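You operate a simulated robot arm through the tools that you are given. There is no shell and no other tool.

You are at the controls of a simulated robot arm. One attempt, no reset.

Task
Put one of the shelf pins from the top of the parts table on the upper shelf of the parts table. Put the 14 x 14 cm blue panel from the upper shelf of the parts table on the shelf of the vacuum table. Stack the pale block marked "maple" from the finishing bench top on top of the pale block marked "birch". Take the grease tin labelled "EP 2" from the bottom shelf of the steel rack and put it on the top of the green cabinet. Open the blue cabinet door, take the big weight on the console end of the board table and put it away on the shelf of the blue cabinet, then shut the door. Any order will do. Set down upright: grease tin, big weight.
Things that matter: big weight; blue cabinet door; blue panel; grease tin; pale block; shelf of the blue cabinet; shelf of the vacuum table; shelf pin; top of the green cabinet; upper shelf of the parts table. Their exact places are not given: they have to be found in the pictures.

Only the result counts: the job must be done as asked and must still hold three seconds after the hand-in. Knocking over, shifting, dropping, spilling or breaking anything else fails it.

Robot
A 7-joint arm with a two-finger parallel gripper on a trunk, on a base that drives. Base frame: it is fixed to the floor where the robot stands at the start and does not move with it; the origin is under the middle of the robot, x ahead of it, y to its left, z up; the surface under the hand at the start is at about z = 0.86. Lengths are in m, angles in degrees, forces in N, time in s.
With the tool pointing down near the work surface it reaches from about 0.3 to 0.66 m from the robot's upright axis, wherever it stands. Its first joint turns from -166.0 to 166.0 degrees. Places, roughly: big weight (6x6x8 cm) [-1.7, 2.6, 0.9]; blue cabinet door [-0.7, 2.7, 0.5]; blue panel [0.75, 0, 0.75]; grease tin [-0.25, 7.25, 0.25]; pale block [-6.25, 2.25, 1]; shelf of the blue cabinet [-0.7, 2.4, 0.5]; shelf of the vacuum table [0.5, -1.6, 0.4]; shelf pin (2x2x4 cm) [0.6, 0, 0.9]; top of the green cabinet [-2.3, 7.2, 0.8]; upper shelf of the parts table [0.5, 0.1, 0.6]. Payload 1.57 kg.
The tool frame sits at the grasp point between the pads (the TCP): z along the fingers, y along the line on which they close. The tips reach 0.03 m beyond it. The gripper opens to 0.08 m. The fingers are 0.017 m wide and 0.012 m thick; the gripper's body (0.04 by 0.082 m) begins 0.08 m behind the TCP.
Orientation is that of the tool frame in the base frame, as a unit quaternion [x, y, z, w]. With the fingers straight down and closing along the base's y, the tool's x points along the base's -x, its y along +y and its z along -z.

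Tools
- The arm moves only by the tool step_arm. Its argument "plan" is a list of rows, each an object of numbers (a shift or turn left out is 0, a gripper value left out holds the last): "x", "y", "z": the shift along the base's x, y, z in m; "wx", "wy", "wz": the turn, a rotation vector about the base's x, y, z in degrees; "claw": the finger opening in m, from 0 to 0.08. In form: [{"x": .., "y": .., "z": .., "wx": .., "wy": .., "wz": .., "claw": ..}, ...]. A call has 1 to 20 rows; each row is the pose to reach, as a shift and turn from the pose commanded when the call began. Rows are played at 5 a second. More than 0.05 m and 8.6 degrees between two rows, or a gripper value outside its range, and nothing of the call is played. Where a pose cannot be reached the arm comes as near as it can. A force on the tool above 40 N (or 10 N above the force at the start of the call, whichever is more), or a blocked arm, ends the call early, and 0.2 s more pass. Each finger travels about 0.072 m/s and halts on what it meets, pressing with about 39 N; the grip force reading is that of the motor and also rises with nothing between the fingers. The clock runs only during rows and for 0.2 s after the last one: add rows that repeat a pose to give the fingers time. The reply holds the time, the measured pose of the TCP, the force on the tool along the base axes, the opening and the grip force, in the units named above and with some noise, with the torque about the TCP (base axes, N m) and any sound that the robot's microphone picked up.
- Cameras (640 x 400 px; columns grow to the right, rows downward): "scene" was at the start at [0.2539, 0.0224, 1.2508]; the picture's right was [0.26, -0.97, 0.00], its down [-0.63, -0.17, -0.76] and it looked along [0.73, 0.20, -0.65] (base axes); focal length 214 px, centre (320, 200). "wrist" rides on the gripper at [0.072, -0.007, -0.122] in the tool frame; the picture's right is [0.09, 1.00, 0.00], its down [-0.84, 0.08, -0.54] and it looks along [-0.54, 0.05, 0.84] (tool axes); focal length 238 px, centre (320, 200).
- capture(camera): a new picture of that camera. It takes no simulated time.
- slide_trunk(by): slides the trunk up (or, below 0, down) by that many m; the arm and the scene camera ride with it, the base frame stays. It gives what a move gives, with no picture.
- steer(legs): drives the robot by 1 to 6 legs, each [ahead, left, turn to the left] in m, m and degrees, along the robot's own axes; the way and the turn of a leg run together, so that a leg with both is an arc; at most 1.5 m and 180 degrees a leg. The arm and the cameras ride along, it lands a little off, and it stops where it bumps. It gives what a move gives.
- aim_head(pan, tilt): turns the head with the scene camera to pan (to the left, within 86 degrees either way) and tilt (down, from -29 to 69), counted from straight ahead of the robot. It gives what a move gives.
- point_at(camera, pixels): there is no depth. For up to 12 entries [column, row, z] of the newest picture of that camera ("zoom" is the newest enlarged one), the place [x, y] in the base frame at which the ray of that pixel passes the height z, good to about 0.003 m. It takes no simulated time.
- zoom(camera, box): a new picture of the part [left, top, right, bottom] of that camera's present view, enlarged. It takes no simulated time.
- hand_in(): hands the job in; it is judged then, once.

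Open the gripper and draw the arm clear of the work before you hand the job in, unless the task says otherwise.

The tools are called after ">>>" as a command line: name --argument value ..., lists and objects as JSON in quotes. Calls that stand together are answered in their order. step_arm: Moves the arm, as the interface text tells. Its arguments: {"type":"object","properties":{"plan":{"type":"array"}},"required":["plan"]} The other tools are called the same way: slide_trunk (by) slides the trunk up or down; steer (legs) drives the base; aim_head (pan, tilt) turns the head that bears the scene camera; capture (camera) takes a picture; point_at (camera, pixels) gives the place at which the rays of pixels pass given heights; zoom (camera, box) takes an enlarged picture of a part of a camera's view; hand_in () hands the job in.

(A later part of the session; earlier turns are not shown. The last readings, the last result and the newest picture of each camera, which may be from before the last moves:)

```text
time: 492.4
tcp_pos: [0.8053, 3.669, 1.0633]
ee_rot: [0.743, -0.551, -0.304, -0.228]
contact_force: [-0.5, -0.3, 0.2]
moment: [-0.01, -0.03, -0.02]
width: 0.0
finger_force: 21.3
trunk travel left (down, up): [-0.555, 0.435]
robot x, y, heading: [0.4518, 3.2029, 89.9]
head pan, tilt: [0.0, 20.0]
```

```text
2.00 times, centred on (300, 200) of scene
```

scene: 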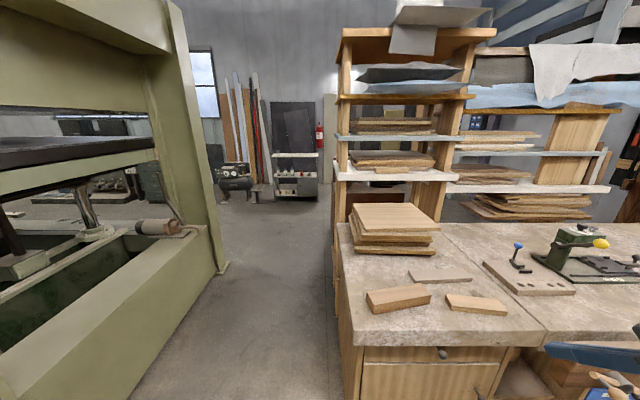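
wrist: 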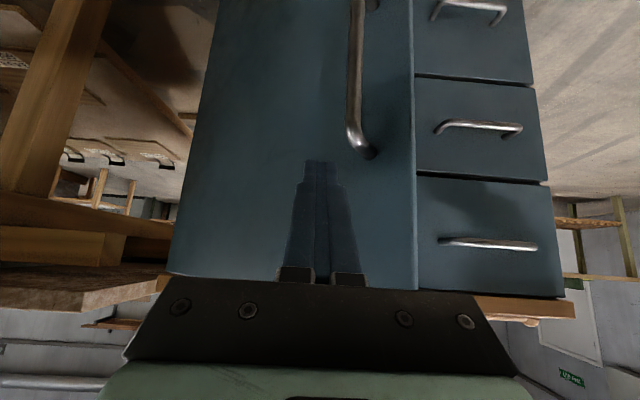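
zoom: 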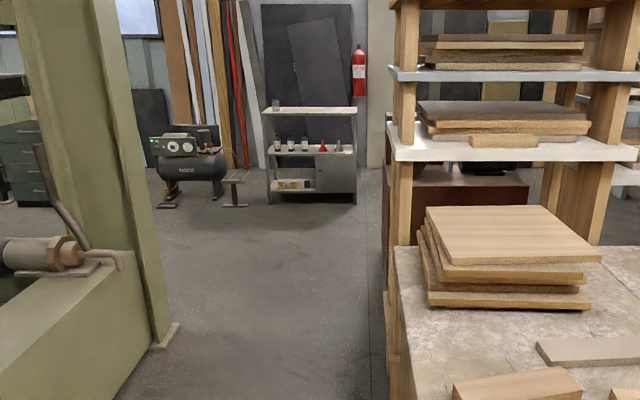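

The corridor is x −0.45..0.54 (1 m wide); the steel rack is at y≈7.3. I first bring the hand in front of the robot, away from the bench.

>>> step_arm --plan '[{"x": -0.045, "y": 0.006, "wz": -2}, {"x": -0.09, "y": 0.012, "wz": -4}, {"x": -0.135, "y": 0.018, "wz": -6}, {"x": -0.18, "y": 0.025, "wz": -8}, {"x": -0.225, "y": 0.031, "wz": -10}, {"x": -0.27, "y": 0.037, "wz": -12}, {"x": -0.315, "y": 0.043, "wz": -14}, {"x": -0.355, "y": 0.05, "wz": -16}, {"x": -0.355, "y": 0.05, "wz": -18}]'

>>> steer --legs '[[0, 0.41, 0], [1.2, 0, 0]]'

>>> capture --camera "scene"

```text
time: 494.4
tcp_pos: [0.4497, 3.7197, 1.0618]
ee_rot: [-0.647, 0.661, 0.265, 0.272]
contact_force: [0.5, -0.6, 0.3]
moment: [0.01, 0.02, 0.04]
width: 0.0
finger_force: 21.6
trunk travel left (down, up): [-0.555, 0.435]
robot x, y, heading: [0.4539, 3.1978, 90.1]
head pan, tilt: [0.0, 20.0]
```

```text
time: 502.6
tcp_pos: [0.002, 4.9216, 1.0609]
ee_rot: [0.656, -0.652, -0.269, -0.269]
contact_force: [0.6, 0.2, -0.4]
moment: [0.05, 0.0, 0.02]
width: 0.0
finger_force: 21.2
trunk travel left (down, up): [-0.555, 0.435]
robot x, y, heading: [0.0197, 4.3994, 91.3]
head pan, tilt: [0.0, 20.0]
```

```text
taken
```

scene: 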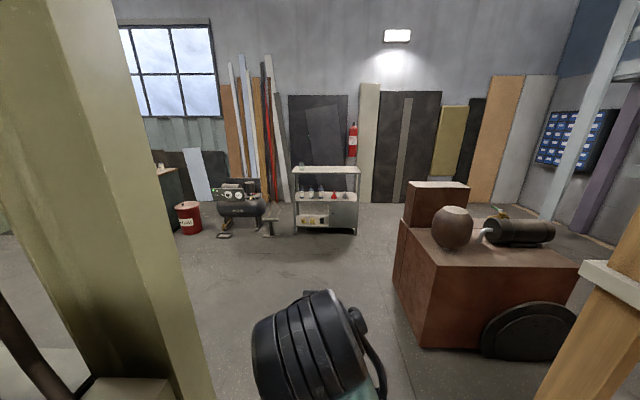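

The rack is at (325,200) ahead. I drive on 1.3 m and look at it closely.

>>> steer --legs '[[1.3, 0, -1.3]]'

>>> aim_head --pan 20 --tilt 25

>>> capture --camera "scene"

```text
time: 509.1
tcp_pos: [-0.001, 6.2201, 1.0626]
ee_rot: [-0.646, 0.662, 0.263, 0.273]
contact_force: [-0.2, 0.3, -0.2]
moment: [-0.01, 0.01, 0.0]
width: 0.0002
finger_force: 21.2
trunk travel left (down, up): [-0.555, 0.435]
robot x, y, heading: [0.0038, 5.7017, 89.9]
head pan, tilt: [0.0, 20.0]
```

```text
time: 510.0
tcp_pos: [-0.0023, 6.2203, 1.0621]
ee_rot: [-0.647, 0.662, 0.264, 0.274]
contact_force: [-0.3, -0.8, -0.4]
moment: [0.01, -0.01, 0.01]
width: 0.0
finger_force: 21.3
trunk travel left (down, up): [-0.555, 0.435]
robot x, y, heading: [0.0019, 5.704, 89.9]
head pan, tilt: [20.0, 25.0]
```

```text
taken
```

scene: 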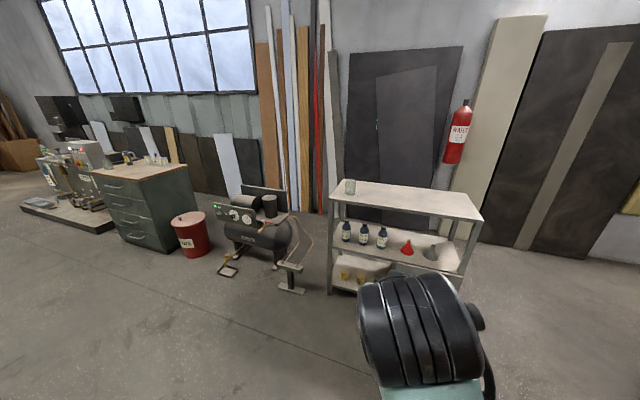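

The green cabinet stands left at (150,205); the rack's bottom shelf is at (360,275). I zoom on the rack.

>>> zoom --camera "scene" --box '[315, 170, 495, 300]'

>>> zoom --camera "scene" --box '[320, 250, 400, 300]'

>>> zoom --camera "scene" --box '[80, 130, 240, 260]'

```text
3.08 times, centred on (405, 235) of scene
```

zoom: 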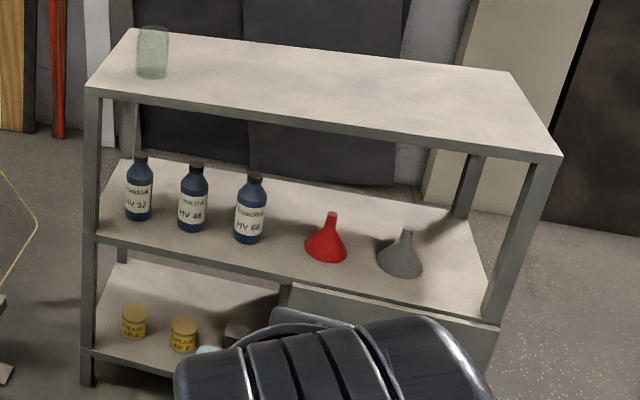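

```text
8.00 times, centred on (360, 275) of scene
```

zoom: 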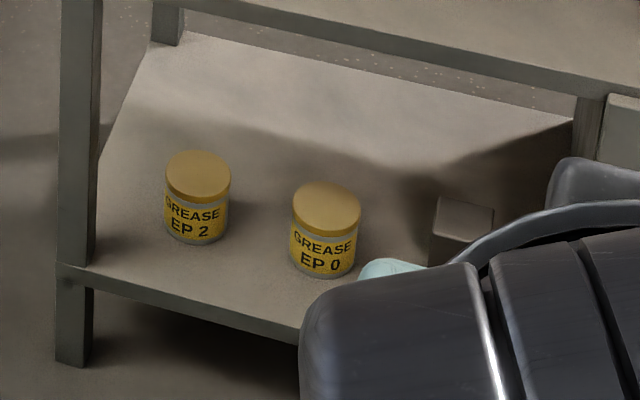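

```text
3.08 times, centred on (160, 195) of scene
```

zoom: 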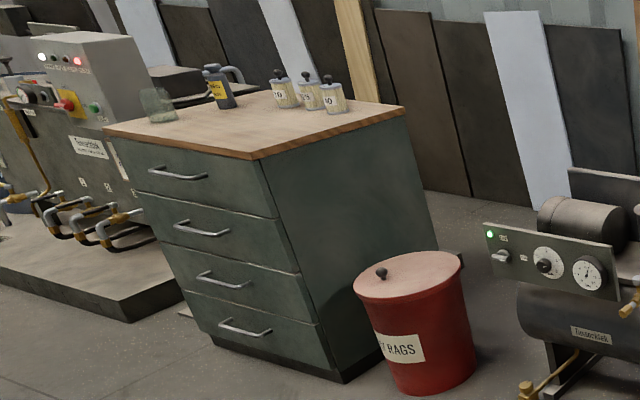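

EP 2 is the leftmost tin on the bottom shelf. I measure the rack's front-left foot, shelf corner and the tin.

>>> point_at --camera "scene" --pixels '[[327.8, 295.6, 0.0], [327.5, 284, 0.1], [327.5, 284, 0.15], [327.5, 284, 0.2], [331, 206, 0.75], [331, 206, 0.85], [331, 206, 0.8], [344.6, 280, 0.12], [344.6, 280, 0.17], [361, 284, 0.12], [344.6, 271.5, 0.2]]'

```text
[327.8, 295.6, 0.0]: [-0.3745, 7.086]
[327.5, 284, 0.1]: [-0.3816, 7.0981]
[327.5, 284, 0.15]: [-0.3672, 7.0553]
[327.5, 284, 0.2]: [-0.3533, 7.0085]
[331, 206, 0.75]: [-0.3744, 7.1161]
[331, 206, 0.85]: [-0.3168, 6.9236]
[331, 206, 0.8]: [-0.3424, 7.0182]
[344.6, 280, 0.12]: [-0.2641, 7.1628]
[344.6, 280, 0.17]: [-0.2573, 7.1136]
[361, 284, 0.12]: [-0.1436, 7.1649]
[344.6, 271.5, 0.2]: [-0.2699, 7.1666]
```

Rack front y≈7.09, bottom shelf z≈0.11, tin at about (−0.264, 7.165). I measure the mid shelf's height, the compressor's pedal and the green cabinet.

>>> point_at --camera "scene" --pixels '[[332, 246.4, 0.4], [332, 246.4, 0.45], [332, 246.4, 0.5], [292, 292, 0.0], [228, 272, 0.0], [305, 268, 0.0], [90, 172, 0.85], [142, 181, 0.85], [191, 164, 0.85], [155, 252, 0.0], [192, 257, 0.0], [120, 238, 0.0]]'

```text
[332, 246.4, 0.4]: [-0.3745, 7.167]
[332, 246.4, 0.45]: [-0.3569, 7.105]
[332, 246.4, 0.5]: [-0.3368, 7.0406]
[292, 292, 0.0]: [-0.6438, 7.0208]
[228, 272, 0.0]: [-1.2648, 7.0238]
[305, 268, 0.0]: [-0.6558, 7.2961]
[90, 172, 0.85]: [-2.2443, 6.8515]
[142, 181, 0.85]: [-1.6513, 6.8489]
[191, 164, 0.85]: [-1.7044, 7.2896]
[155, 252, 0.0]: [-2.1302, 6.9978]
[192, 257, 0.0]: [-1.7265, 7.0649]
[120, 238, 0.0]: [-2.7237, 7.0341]
```

The mid shelf is at z≈0.455, so the opening is 0.115–0.44. I drive in front of the tin and lower the trunk.

>>> steer --legs '[[0.45, 0.265, 0]]'

>>> slide_trunk --by -0.4

>>> slide_trunk --by -0.15

>>> aim_head --pan 15 --tilt 30

>>> capture --camera "scene"

>>> capture --camera "wrist"

```text
time: 513.0
tcp_pos: [-0.2676, 6.6762, 1.0603]
ee_rot: [-0.648, 0.66, 0.264, 0.273]
contact_force: [0.2, 0.1, -0.5]
moment: [0.01, -0.01, 0.03]
width: 0.0
finger_force: 21.6
trunk travel left (down, up): [-0.555, 0.435]
robot x, y, heading: [-0.265, 6.1559, 90.2]
head pan, tilt: [20.0, 25.0]
```

```text
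time: 516.9
tcp_pos: [-0.2679, 6.6758, 0.661]
ee_rot: [-0.647, 0.661, 0.265, 0.272]
contact_force: [-0.2, 0.4, -0.2]
moment: [0.02, -0.04, 0.01]
width: 0.0
finger_force: 21.7
trunk travel left (down, up): [-0.155, 0.835]
robot x, y, heading: [-0.264, 6.1523, 90.1]
head pan, tilt: [20.0, 25.0]
```

```text
time: 518.6
tcp_pos: [-0.2677, 6.6758, 0.5129]
ee_rot: [-0.647, 0.661, 0.265, 0.273]
contact_force: [0.2, -0.5, 0.3]
moment: [-0.02, -0.02, -0.02]
width: 0.0002
finger_force: 21.3
trunk travel left (down, up): [-0.005, 0.985]
robot x, y, heading: [-0.2651, 6.1555, 90.4]
head pan, tilt: [20.0, 25.0]
```

```text
time: 519.3
tcp_pos: [-0.2681, 6.6758, 0.5114]
ee_rot: [-0.648, 0.66, 0.265, 0.273]
contact_force: [-0.7, 0.2, 0.6]
moment: [0.01, -0.03, 0.01]
width: 0.0002
finger_force: 21.1
trunk travel left (down, up): [-0.005, 0.985]
robot x, y, heading: [-0.2628, 6.1543, 90.1]
head pan, tilt: [15.0, 30.0]
```

```text
taken
```

scene: 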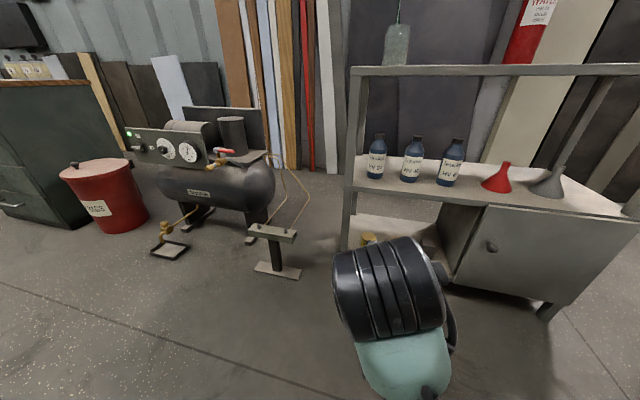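

```text
taken
```

wrist: 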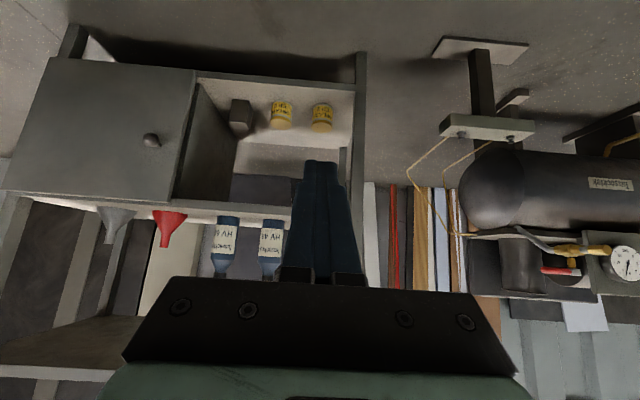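

The wrist view shows both tins: right (west) one at (322,118), left at (280,115). I zoom to read the labels.

>>> zoom --camera "wrist" --box '[250, 90, 350, 140]'

>>> point_at --camera "wrist" --pixels '[[322, 108, 0.115], [322, 120, 0.15], [322, 128, 0.18], [355, 85, 0.115], [280, 106, 0.115]]'

```text
6.40 times, centred on (300, 115) of wrist
```

zoom: 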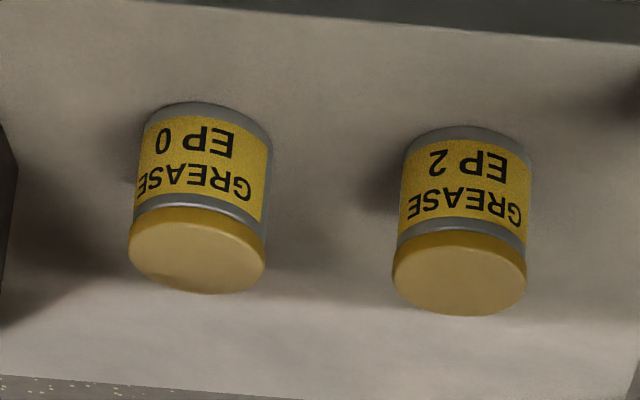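

```text
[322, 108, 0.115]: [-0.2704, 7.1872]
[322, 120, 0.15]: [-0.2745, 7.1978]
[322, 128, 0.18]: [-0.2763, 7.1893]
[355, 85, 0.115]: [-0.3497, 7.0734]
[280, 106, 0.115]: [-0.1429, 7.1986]
```

EP 2 is confirmed at about (−0.273, 7.19). I lower the hand to z≈0.2 in front of the rack, opening the fingers.

>>> step_arm --plan '[{"z": -0.045, "claw": 0.08}, {"z": -0.09, "claw": 0.08}, {"z": -0.135}, {"z": -0.18}, {"z": -0.225}, {"z": -0.27}, {"z": -0.305}, {"z": -0.305}]'

>>> capture --camera "wrist"

>>> capture --camera "scene"

```text
time: 521.1
tcp_pos: [-0.2689, 6.6752, 0.2062]
ee_rot: [-0.647, 0.661, 0.265, 0.274]
contact_force: [-0.8, -0.7, 0.6]
moment: [0.02, 0.03, -0.01]
width: 0.0798
finger_force: 0.0
trunk travel left (down, up): [-0.005, 0.985]
robot x, y, heading: [-0.2653, 6.1556, 90.4]
head pan, tilt: [15.0, 30.0]
```

```text
taken
```

wrist: 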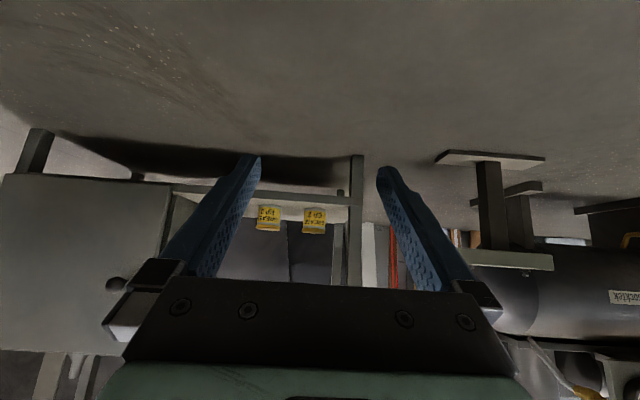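

```text
taken
```

scene: 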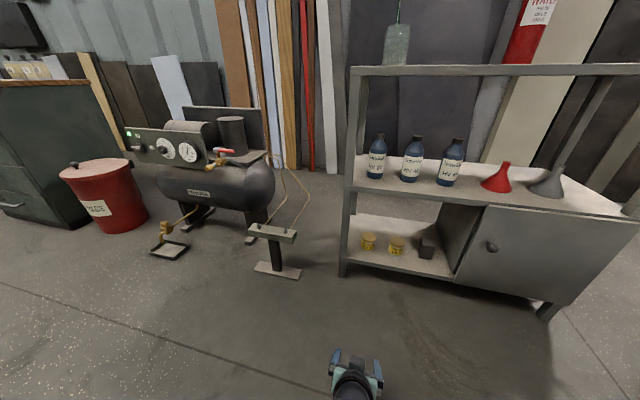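

The hand is low now and both tins are visible: EP 2 at (368,241). I zoom both views to fix the tin's place and height.

>>> zoom --camera "scene" --box '[335, 215, 425, 275]'

>>> zoom --camera "wrist" --box '[230, 170, 370, 260]'

```text
6.67 times, centred on (380, 245) of scene
```

zoom: 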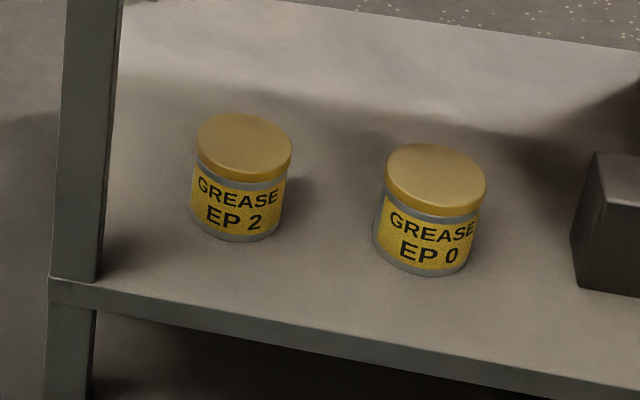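

```text
4.44 times, centred on (300, 215) of wrist
```

zoom: 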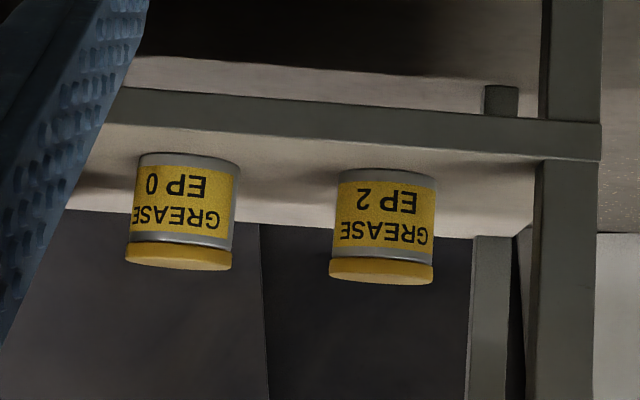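

I cross rays for EP 2's front bottom (scene (367.7,251), wrist (315.1,208.5)) and lid (scene (368.5,236.5), wrist (313.7,231.5)).

>>> point_at --camera "scene" --pixels '[[367.7, 251, 0.1], [367.7, 251, 0.13], [367.7, 251, 0.16], [368.5, 236.5, 0.16], [368.5, 236.5, 0.19], [368.5, 236.5, 0.22], [348, 275, 0.0]]'

>>> point_at --camera "wrist" --pixels '[[315.1, 208.5, 0.1], [315.1, 208.5, 0.13], [315.1, 208.5, 0.16], [313.7, 231.5, 0.16], [313.7, 231.5, 0.19], [313.7, 231.5, 0.22]]'

```text
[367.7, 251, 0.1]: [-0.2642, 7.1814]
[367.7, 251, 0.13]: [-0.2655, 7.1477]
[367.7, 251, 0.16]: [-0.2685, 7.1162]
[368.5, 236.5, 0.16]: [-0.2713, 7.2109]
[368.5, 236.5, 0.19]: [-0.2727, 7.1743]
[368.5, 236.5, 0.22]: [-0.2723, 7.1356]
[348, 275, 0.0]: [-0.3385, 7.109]
```

```text
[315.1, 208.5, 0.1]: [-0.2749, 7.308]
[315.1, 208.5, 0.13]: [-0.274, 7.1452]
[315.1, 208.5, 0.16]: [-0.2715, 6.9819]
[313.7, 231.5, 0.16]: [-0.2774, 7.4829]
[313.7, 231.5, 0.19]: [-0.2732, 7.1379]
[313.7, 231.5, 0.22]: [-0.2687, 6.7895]
```

The tin stands at (−0.27, 7.177), z 0.13–0.19. I raise the hand slightly and drive forward 0.36 m.

>>> step_arm --plan '[{"z": 0.015}, {"z": 0.015}]'

>>> steer --legs '[[0.36, 0, 0]]'

>>> capture --camera "wrist"

>>> capture --camera "scene"

```text
time: 521.7
tcp_pos: [-0.2694, 6.675, 0.2227]
ee_rot: [-0.648, 0.66, 0.265, 0.272]
contact_force: [-0.4, -0.6, -0.4]
moment: [-0.01, 0.01, 0.01]
width: 0.0801
finger_force: 0.1
trunk travel left (down, up): [-0.005, 0.985]
robot x, y, heading: [-0.2676, 6.1513, 90.1]
head pan, tilt: [15.0, 30.0]
```

```text
time: 524.0
tcp_pos: [-0.2744, 7.0259, 0.2241]
ee_rot: [-0.65, 0.658, 0.266, 0.272]
contact_force: [0.1, -0.6, -0.2]
moment: [-0.02, 0.0, 0.02]
width: 0.08
finger_force: 0.0
trunk travel left (down, up): [-0.005, 0.985]
robot x, y, heading: [-0.2643, 6.503, 90.5]
head pan, tilt: [15.0, 30.0]
```

```text
taken
```

wrist: 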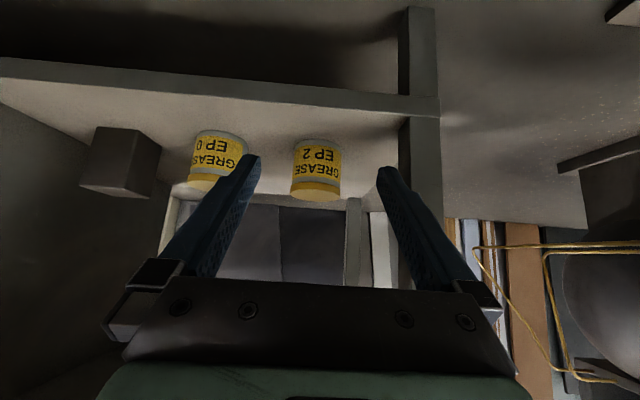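

```text
taken
```

scene: 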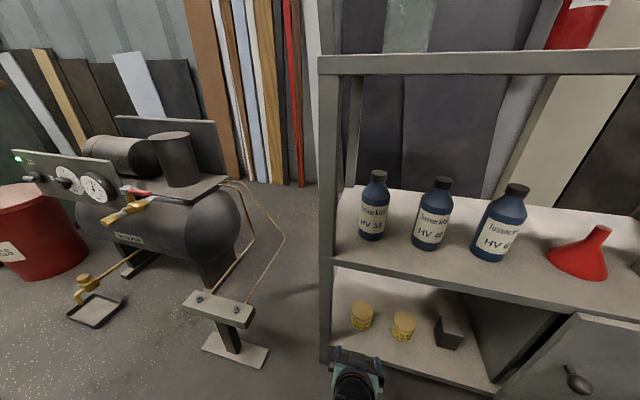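

EP 2 (317,168) is centred between the fingers. I verify its distance with the wrist camera.

>>> point_at --camera "wrist" --pixels '[[317, 139, 0.13], [317, 190, 0.19], [291, 165, 0.16], [342, 165, 0.16]]'

>>> zoom --camera "wrist" --box '[260, 110, 380, 220]'

```text
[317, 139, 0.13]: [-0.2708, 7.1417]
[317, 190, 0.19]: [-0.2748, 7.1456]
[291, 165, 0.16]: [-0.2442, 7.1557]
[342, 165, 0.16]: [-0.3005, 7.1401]
```

```text
3.64 times, centred on (320, 165) of wrist
```

zoom: 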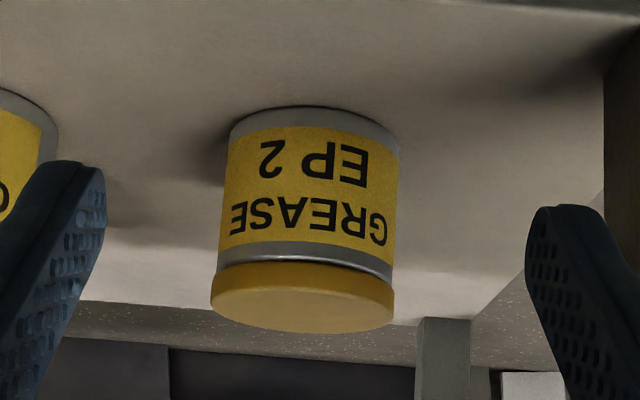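

Tin centre about (−0.2725, 7.173). I move in: first level, then down along the tool's 45° line.

>>> step_arm --plan '[{"y": 0.045, "z": -0.004}, {"x": 0.001, "y": 0.088, "z": -0.009}, {"x": 0.001, "y": 0.112, "z": -0.033}, {"x": 0.002, "y": 0.137, "z": -0.058}, {"x": 0.002, "y": 0.137, "z": -0.058}]'

>>> capture --camera "wrist"

```text
time: 525.2
tcp_pos: [-0.2703, 7.1653, 0.1634]
ee_rot: [-0.65, 0.658, 0.266, 0.272]
contact_force: [0.2, -1.0, -1.3]
moment: [0.0, 0.0, -0.02]
width: 0.0799
finger_force: 0.1
trunk travel left (down, up): [-0.005, 0.985]
robot x, y, heading: [-0.2669, 6.5062, 90.6]
head pan, tilt: [15.0, 30.0]
```

```text
taken
```

wrist: 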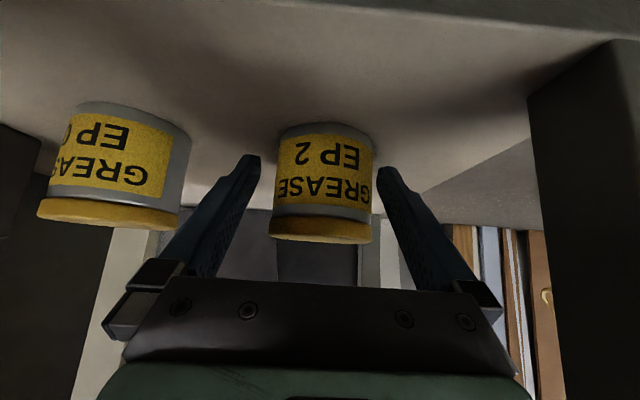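

The tin is between the fingers, 3 mm off centre. I shift 3 mm and close.

>>> step_arm --plan '[{"x": -0.0035}, {"x": -0.0035, "claw": 0.07}, {"x": -0.0035, "claw": 0.06}, {"x": -0.0035, "claw": 0.05}, {"x": -0.0035, "claw": 0.045}, {"x": -0.0035, "claw": 0.045}, {"x": -0.0035, "claw": 0.045}]'

>>> capture --camera "wrist"

```text
time: 526.8
tcp_pos: [-0.274, 7.1641, 0.165]
ee_rot: [-0.649, 0.658, 0.266, 0.273]
contact_force: [0.5, -0.2, 0.9]
moment: [-0.02, 0.06, 0.03]
width: 0.0588
finger_force: 39.4
trunk travel left (down, up): [-0.005, 0.985]
robot x, y, heading: [-0.2653, 6.5039, 90.5]
head pan, tilt: [15.0, 30.0]
```

```text
taken
```

wrist: 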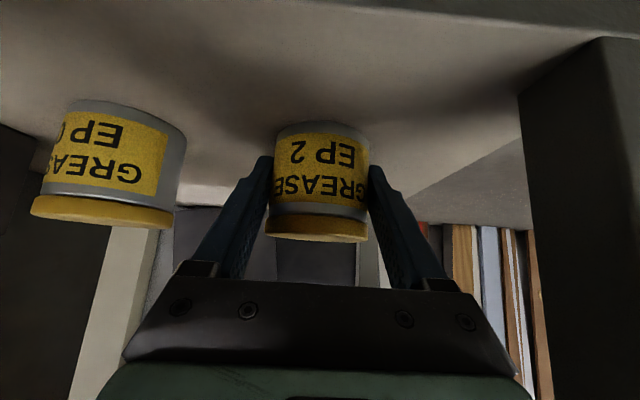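

Gripped at 58.8 mm with 39 N. I lift it 3 cm and check that it stays level.

>>> step_arm --plan '[{"z": 0.01}, {"z": 0.02}, {"z": 0.03}, {"z": 0.03}]'

>>> capture --camera "wrist"

```text
time: 527.8
tcp_pos: [-0.2757, 7.1622, 0.1937]
ee_rot: [-0.65, 0.658, 0.266, 0.272]
contact_force: [-0.5, 0.5, -1.4]
moment: [-0.04, 0.0, -0.01]
width: 0.0589
finger_force: 38.5
trunk travel left (down, up): [-0.005, 0.985]
robot x, y, heading: [-0.2639, 6.5045, 90.6]
head pan, tilt: [15.0, 30.0]
```

```text
taken
```

wrist: 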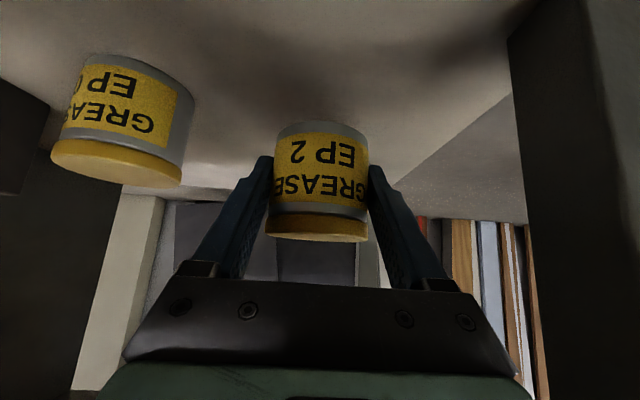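

The tin is held level. I back straight out of the rack and raise the trunk.

>>> steer --legs '[[-0.5, 0, 0]]'

>>> slide_trunk --by 0.4

>>> step_arm --plan '[{"z": 0.045}, {"z": 0.09}, {"z": 0.135}, {"z": 0.18}, {"z": 0.225}, {"z": 0.27}, {"z": 0.315}, {"z": 0.36}, {"z": 0.36}]'

>>> aim_head --pan 60 --tilt 25

>>> capture --camera "scene"

```text
time: 530.7
tcp_pos: [-0.2681, 6.6657, 0.1943]
ee_rot: [-0.647, 0.661, 0.264, 0.273]
contact_force: [0.5, -0.1, -2.2]
moment: [-0.02, 0.02, 0.02]
width: 0.0587
finger_force: 39.2
trunk travel left (down, up): [-0.005, 0.985]
robot x, y, heading: [-0.2657, 6.0098, 90.0]
head pan, tilt: [15.0, 30.0]
```

```text
time: 534.5
tcp_pos: [-0.2662, 6.6665, 0.5947]
ee_rot: [-0.647, 0.661, 0.265, 0.273]
contact_force: [-0.8, 0.7, -2.3]
moment: [-0.04, 0.0, 0.01]
width: 0.0586
finger_force: 39.1
trunk travel left (down, up): [-0.405, 0.585]
robot x, y, heading: [-0.261, 6.0071, 90.0]
head pan, tilt: [15.0, 30.0]
```

```text
time: 536.5
tcp_pos: [-0.2648, 6.6678, 0.9552]
ee_rot: [-0.647, 0.661, 0.265, 0.274]
contact_force: [0.1, 0.4, -2.8]
moment: [-0.01, -0.01, 0.02]
width: 0.059
finger_force: 38.7
trunk travel left (down, up): [-0.405, 0.585]
robot x, y, heading: [-0.2687, 6.0088, 89.8]
head pan, tilt: [15.0, 30.0]
```

```text
time: 537.6
tcp_pos: [-0.2651, 6.6668, 0.9548]
ee_rot: [-0.647, 0.661, 0.265, 0.274]
contact_force: [0.0, -0.7, -2.4]
moment: [-0.05, -0.02, -0.01]
width: 0.0585
finger_force: 39.1
trunk travel left (down, up): [-0.405, 0.585]
robot x, y, heading: [-0.2632, 6.006, 89.9]
head pan, tilt: [60.0, 25.0]
```

```text
taken
```

scene: 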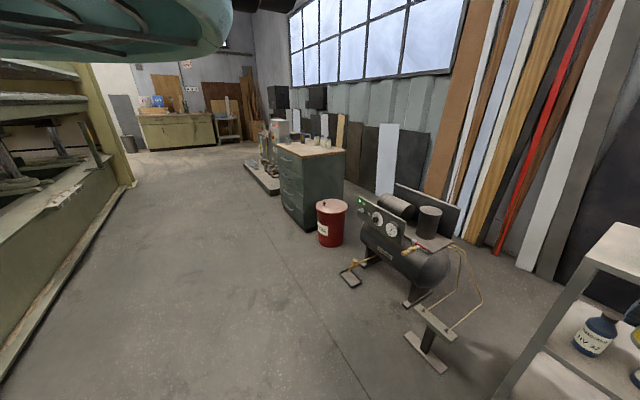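

The green cabinet is at (315,185). I drive 2 m to the left (west) along y≈6.0 to stand before it.

>>> steer --legs '[[0, 1.0, 0], [0, 1.0, 0]]'

>>> aim_head --pan 10 --tilt 30

>>> capture --camera "scene"

>>> capture --camera "wrist"

```text
time: 547.7
tcp_pos: [-2.2651, 6.6875, 0.9537]
ee_rot: [-0.642, 0.666, 0.262, 0.275]
contact_force: [0.7, 0.0, -1.4]
moment: [-0.02, 0.0, -0.01]
width: 0.0588
finger_force: 39.3
trunk travel left (down, up): [-0.405, 0.585]
robot x, y, heading: [-2.2709, 6.0279, 89.1]
head pan, tilt: [60.0, 25.0]
```

```text
time: 548.8
tcp_pos: [-2.2651, 6.688, 0.9545]
ee_rot: [-0.642, 0.666, 0.262, 0.275]
contact_force: [0.2, 0.2, -1.7]
moment: [-0.07, 0.01, 0.01]
width: 0.0589
finger_force: 39.1
trunk travel left (down, up): [-0.405, 0.585]
robot x, y, heading: [-2.2756, 6.0303, 89.4]
head pan, tilt: [10.0, 30.0]
```

```text
taken
```

scene: 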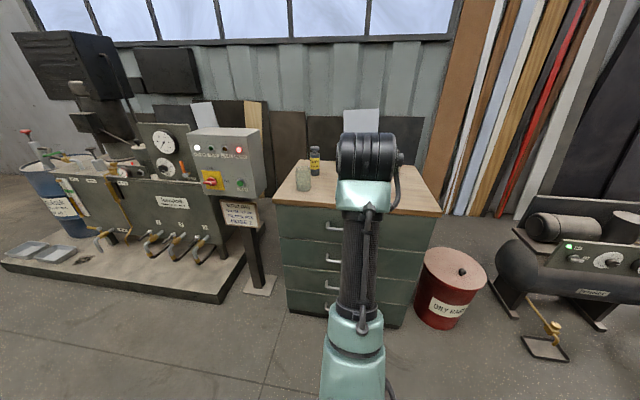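

```text
taken
```

wrist: 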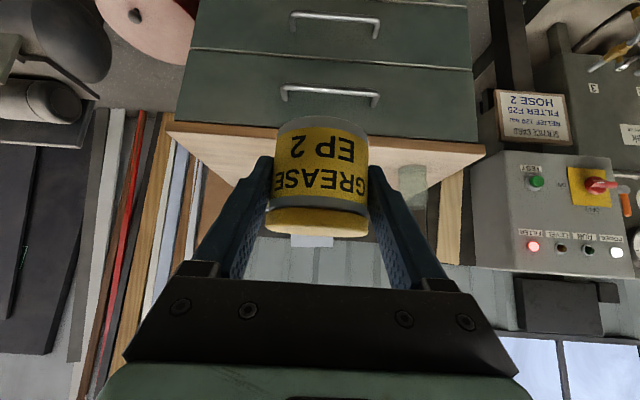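

The cabinet's top front edge runs (274,200)–(441,214), with a beaker (303,178) and a bottle (315,160) at left. I measure to find its height and free area.

>>> point_at --camera "scene" --pixels '[[289, 311, 0.0], [404, 328, 0.0], [274, 201, 0.7], [274, 201, 0.75], [274, 201, 0.8], [441, 215, 0.7], [441, 215, 0.75], [441, 215, 0.8], [303, 188, 0.75], [315, 174, 0.75]]'

>>> zoom --camera "scene" --box '[260, 130, 450, 230]'

>>> zoom --camera "wrist" --box '[150, 60, 500, 270]'

```text
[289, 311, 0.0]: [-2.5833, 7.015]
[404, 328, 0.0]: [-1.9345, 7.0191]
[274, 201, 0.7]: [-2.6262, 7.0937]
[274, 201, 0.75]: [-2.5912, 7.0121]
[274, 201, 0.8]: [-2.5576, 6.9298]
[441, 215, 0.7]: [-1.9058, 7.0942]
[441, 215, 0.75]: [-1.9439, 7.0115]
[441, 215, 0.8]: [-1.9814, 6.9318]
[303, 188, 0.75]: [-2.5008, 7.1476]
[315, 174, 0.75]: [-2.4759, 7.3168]
```

```text
3.37 times, centred on (355, 180) of scene
```

zoom: 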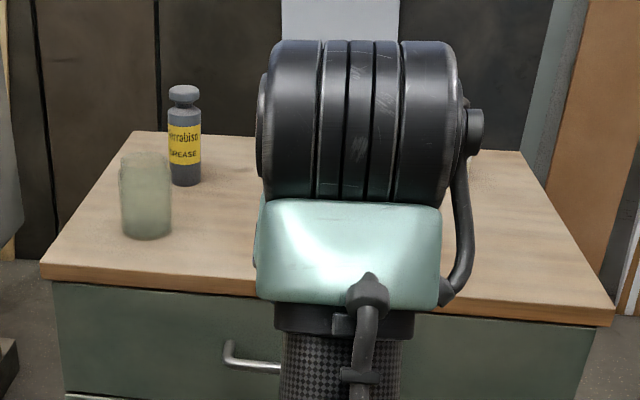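

```text
1.83 times, centred on (325, 165) of wrist
```

zoom: 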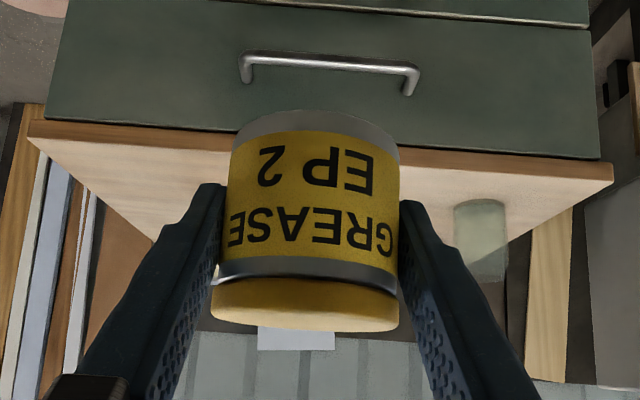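

The top is at z≈0.755, x −2.59..−1.945, front y≈7.0; the centre front at x≈−2.26 looks free. I drive 0.43 m forward with the tin high.

>>> steer --legs '[[0.43, 0, 0.6]]'

>>> capture --camera "wrist"

>>> capture --camera "scene"

```text
time: 551.5
tcp_pos: [-2.2782, 7.1178, 0.9544]
ee_rot: [-0.649, 0.658, 0.266, 0.273]
contact_force: [-0.9, 0.0, -2.5]
moment: [-0.04, 0.01, 0.02]
width: 0.0587
finger_force: 38.8
trunk travel left (down, up): [-0.405, 0.585]
robot x, y, heading: [-2.2731, 6.4602, 90.4]
head pan, tilt: [10.0, 30.0]
```

```text
taken
```

wrist: 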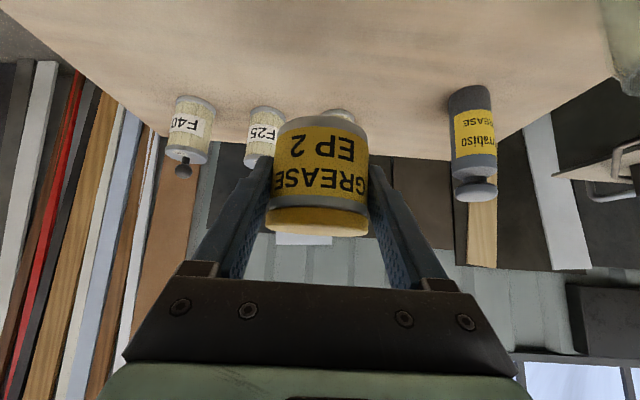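

```text
taken
```

scene: 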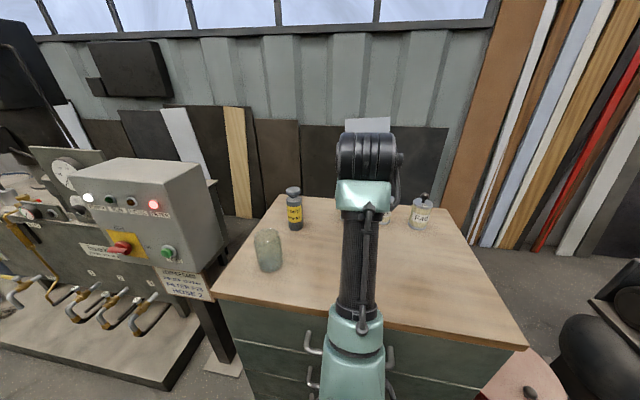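

Cans stand further back; one is behind the tin at (338,112). I check their base positions.

>>> point_at --camera "wrist" --pixels '[[195, 98, 0.755], [268, 108, 0.755], [338, 111, 0.755], [468, 88, 0.755], [625, 90, 0.755], [320, 100, 0.755], [320, 40, 0.755]]'

>>> point_at --camera "scene" --pixels '[[268, 270, 0.755], [295, 229, 0.755], [419, 228, 0.755], [390, 222, 0.755], [212, 293, 0.755], [527, 347, 0.755]]'

```text
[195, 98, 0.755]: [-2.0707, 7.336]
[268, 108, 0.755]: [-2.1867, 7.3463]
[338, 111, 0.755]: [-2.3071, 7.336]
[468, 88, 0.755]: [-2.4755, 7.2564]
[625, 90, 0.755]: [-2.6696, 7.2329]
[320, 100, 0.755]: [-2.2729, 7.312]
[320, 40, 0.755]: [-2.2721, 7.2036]
```

```text
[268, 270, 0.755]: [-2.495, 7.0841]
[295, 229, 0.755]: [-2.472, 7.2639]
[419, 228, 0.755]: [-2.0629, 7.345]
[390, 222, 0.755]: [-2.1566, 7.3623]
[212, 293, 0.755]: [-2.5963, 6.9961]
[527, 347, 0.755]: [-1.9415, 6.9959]
```

Cans are at y≈7.34 and the bottle at (−2.475, 7.26), well clear of (−2.278, 7.127). I lower the tin to just above the top.

>>> step_arm --plan '[{"z": -0.04}, {"z": -0.08}, {"z": -0.115}, {"z": -0.145}, {"z": -0.145}]'

>>> capture --camera "wrist"

>>> step_arm --plan '[{"z": -0.004}, {"z": -0.008}, {"z": -0.008}]'

>>> step_arm --plan '[{"z": -0.003}, {"z": -0.003}]'

```text
time: 552.7
tcp_pos: [-2.2781, 7.1183, 0.812]
ee_rot: [-0.647, 0.657, 0.27, 0.276]
contact_force: [-1.8, 1.8, 15.0]
moment: [-0.17, 0.34, -0.06]
width: 0.0589
finger_force: 38.9
trunk travel left (down, up): [-0.405, 0.585]
robot x, y, heading: [-2.2703, 6.4561, 90.5]
head pan, tilt: [10.0, 30.0]
```

```text
taken
```

wrist: 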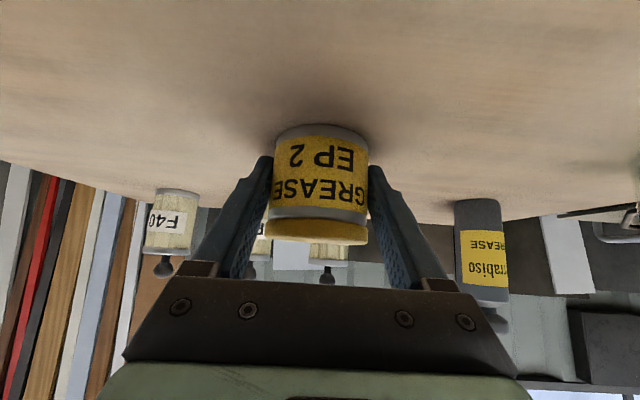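

```text
time: 553.5
tcp_pos: [-2.2789, 7.1154, 0.8076]
ee_rot: [-0.647, 0.657, 0.27, 0.277]
contact_force: [-4.9, -2.9, 25.6]
moment: [-0.09, 0.75, 0.05]
width: 0.0585
finger_force: 39.2
trunk travel left (down, up): [-0.405, 0.585]
robot x, y, heading: [-2.2764, 6.4572, 90.6]
head pan, tilt: [10.0, 30.0]
```

```text
time: 554.1
tcp_pos: [-2.2781, 7.117, 0.8063]
ee_rot: [-0.647, 0.656, 0.272, 0.278]
contact_force: [-5.3, -9.2, 31.2]
moment: [-0.16, 0.97, 0.3]
width: 0.0586
finger_force: 38.9
trunk travel left (down, up): [-0.405, 0.585]
robot x, y, heading: [-2.2725, 6.4584, 90.7]
head pan, tilt: [10.0, 30.0]
```

Contact came earlier than expected (top ≈0.777) with now 31 N. I ease up 12 mm commanded to relieve it and read the force.

>>> step_arm --plan '[{"z": 0.006}, {"z": 0.01}, {"z": 0.01}]'

>>> zoom --camera "wrist" --box '[220, 90, 420, 270]'

```text
time: 554.9
tcp_pos: [-2.277, 7.1179, 0.8079]
ee_rot: [-0.649, 0.659, 0.265, 0.273]
contact_force: [-4.1, 0.1, 8.4]
moment: [0.2, 0.32, 0.1]
width: 0.0585
finger_force: 38.8
trunk travel left (down, up): [-0.405, 0.585]
robot x, y, heading: [-2.2722, 6.4578, 90.8]
head pan, tilt: [10.0, 30.0]
```

```text
2.22 times, centred on (320, 180) of wrist
```

zoom: 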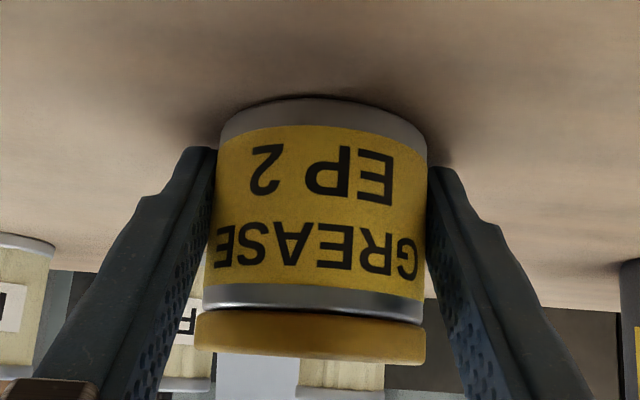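

Force down to 8 N and the tin stands flat. I raise 2 mm more and open slowly.

>>> step_arm --plan '[{"z": 0.002}, {"z": 0.002}, {"z": 0.002, "claw": 0.065}, {"z": 0.002, "claw": 0.072}, {"z": 0.002, "claw": 0.08}, {"z": 0.002, "claw": 0.08}, {"z": 0.002, "claw": 0.08}]'

>>> capture --camera "wrist"

```text
time: 556.5
tcp_pos: [-2.2786, 7.1166, 0.8102]
ee_rot: [-0.65, 0.658, 0.265, 0.272]
contact_force: [0.1, 0.2, 0.9]
moment: [0.0, 0.03, -0.01]
width: 0.08
finger_force: 0.1
trunk travel left (down, up): [-0.405, 0.585]
robot x, y, heading: [-2.2702, 6.4552, 90.6]
head pan, tilt: [10.0, 30.0]
```

```text
taken
```

wrist: 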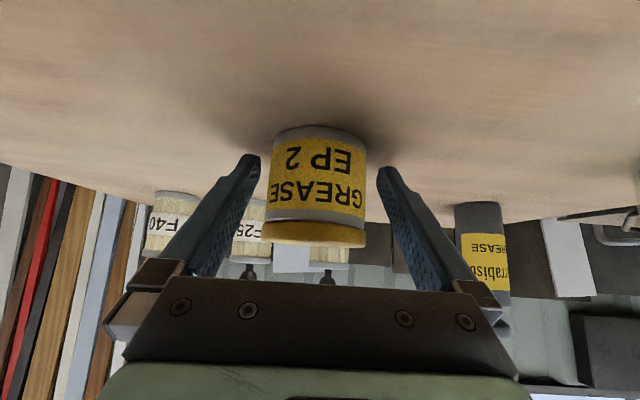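

Fingers are free of the tin, which stands upright. I withdraw along the tool axis (back and up).

>>> step_arm --plan '[{"y": -0.02, "z": 0.02}, {"y": -0.05, "z": 0.045}, {"y": -0.08, "z": 0.075}, {"y": -0.11, "z": 0.1}, {"y": -0.14, "z": 0.13}, {"y": -0.14, "z": 0.13}]'

>>> steer --legs '[[-0.35, 0, 0]]'

>>> capture --camera "wrist"

>>> capture --camera "scene"

```text
time: 557.9
tcp_pos: [-2.2763, 7.0072, 0.9108]
ee_rot: [-0.65, 0.658, 0.266, 0.272]
contact_force: [-0.3, 0.2, 0.1]
moment: [0.0, 0.01, 0.01]
width: 0.0798
finger_force: 0.0
out of reach, approached as far as the arm can: row 5, 6
trunk travel left (down, up): [-0.405, 0.585]
robot x, y, heading: [-2.2705, 6.461, 90.4]
head pan, tilt: [10.0, 30.0]
```

```text
time: 560.1
tcp_pos: [-2.2722, 6.6553, 0.9115]
ee_rot: [-0.648, 0.66, 0.265, 0.273]
contact_force: [-0.4, -0.2, -0.6]
moment: [0.0, 0.0, 0.01]
width: 0.08
finger_force: 0.0
trunk travel left (down, up): [-0.405, 0.585]
robot x, y, heading: [-2.2708, 6.1067, 90.0]
head pan, tilt: [10.0, 30.0]
```

```text
taken
```

wrist: 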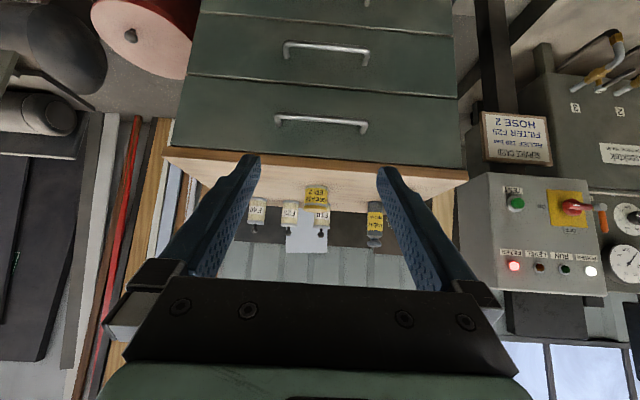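

```text
taken
```

scene: 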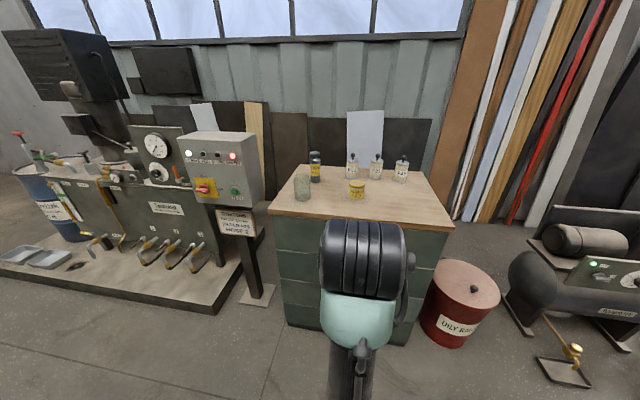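

The EP 2 tin stands on the green cabinet top at (357,190). I zoom to confirm it is upright.

>>> zoom --camera "scene" --box '[280, 140, 460, 240]'

```text
3.56 times, centred on (370, 190) of scene
```

zoom: 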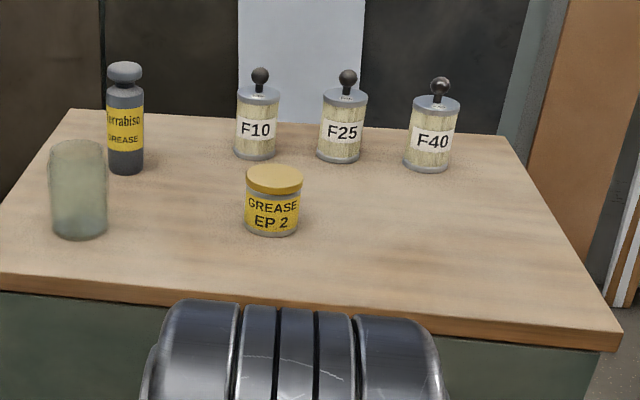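

The tin stands upright with nothing else disturbed. I drive back toward the press to check the console (because of the click) and the shut door.

>>> steer --legs '[[0, -1.15, 0], [0, -1.15, 0]]'

```text
time: 571.4
tcp_pos: [0.0174, 6.6281, 0.9116]
ee_rot: [-0.64, 0.668, 0.262, 0.275]
contact_force: [-0.5, 0.5, -0.2]
moment: [0.0, 0.0, 0.01]
width: 0.0799
finger_force: 0.0
trunk travel left (down, up): [-0.405, 0.585]
robot x, y, heading: [0.0069, 6.0776, 88.7]
head pan, tilt: [10.0, 30.0]
```

>>> steer --legs '[[0, -0.035, 1.3], [-1.4, 0, 0]]'

```text
time: 578.7
tcp_pos: [0.0416, 5.2516, 0.9113]
ee_rot: [-0.647, 0.661, 0.264, 0.273]
contact_force: [0.2, -0.5, 0.7]
moment: [0.01, 0.0, 0.0]
width: 0.0801
finger_force: 0.1
trunk travel left (down, up): [-0.405, 0.585]
robot x, y, heading: [0.0435, 4.6997, 89.9]
head pan, tilt: [10.0, 30.0]
```

I'm centred in the corridor; I keep backing south 1.5 m.

>>> steer --legs '[[-1.45, 0, 0], [-0.2, -0.42, 0], [-0.75, 0, 0]]'

>>> aim_head --pan 70 --tilt 15

>>> capture --camera "scene"

```text
time: 592.0
tcp_pos: [0.4196, 2.8186, 0.9107]
ee_rot: [-0.633, 0.674, 0.259, 0.278]
contact_force: [-0.2, -0.2, 0.1]
moment: [0.01, -0.02, 0.01]
width: 0.08
finger_force: 0.1
trunk travel left (down, up): [-0.405, 0.585]
robot x, y, heading: [0.3982, 2.2704, 87.3]
head pan, tilt: [10.0, 30.0]
```

```text
time: 593.3
tcp_pos: [0.4212, 2.819, 0.9113]
ee_rot: [-0.633, 0.674, 0.258, 0.278]
contact_force: [0.3, 0.0, 0.3]
moment: [-0.03, 0.02, -0.04]
width: 0.0797
finger_force: 0.1
trunk travel left (down, up): [-0.405, 0.585]
robot x, y, heading: [0.3982, 2.2732, 87.9]
head pan, tilt: [70.0, 15.0]
```

```text
taken
```

scene: 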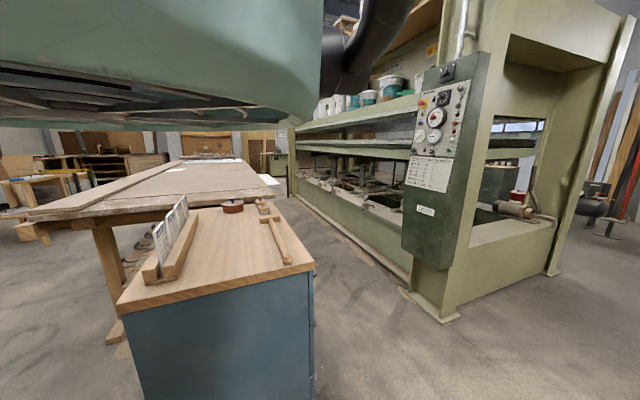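

>>> zoom --camera "scene" --box '[390, 50, 500, 200]'

>>> zoom --camera "scene" --box '[110, 180, 330, 330]'

```text
2.67 times, centred on (445, 125) of scene
```

zoom: 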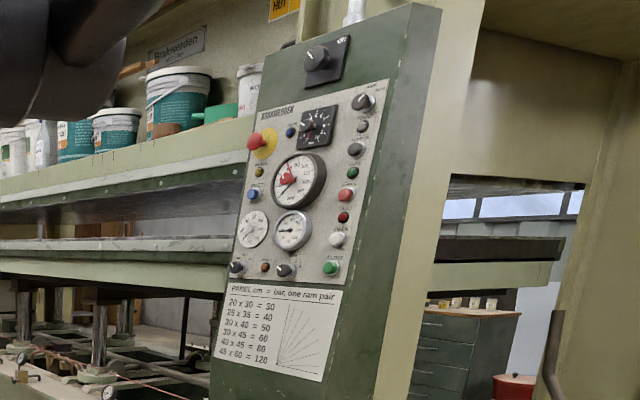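

```text
2.67 times, centred on (220, 255) of scene
```

zoom: 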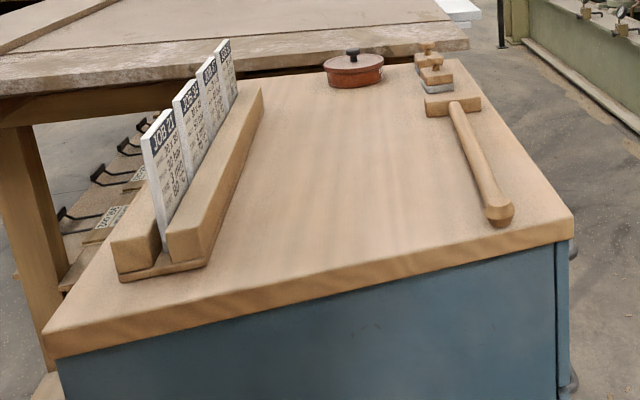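

The cabinet door is shut and its top items are in place. I zoom further on the console to compare its switches and lamps with my earlier views.

>>> zoom --camera "scene" --box '[420, 80, 475, 160]'

>>> zoom --camera "scene" --box '[425, 55, 485, 100]'

```text
5.00 times, centred on (448, 120) of scene
```

zoom: 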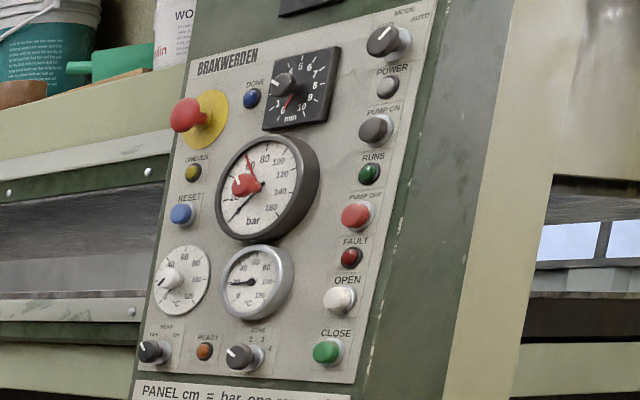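

```text
8.89 times, centred on (455, 78) of scene
```

zoom: 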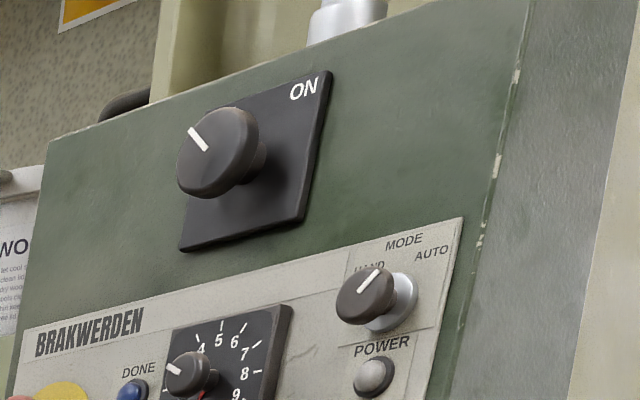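

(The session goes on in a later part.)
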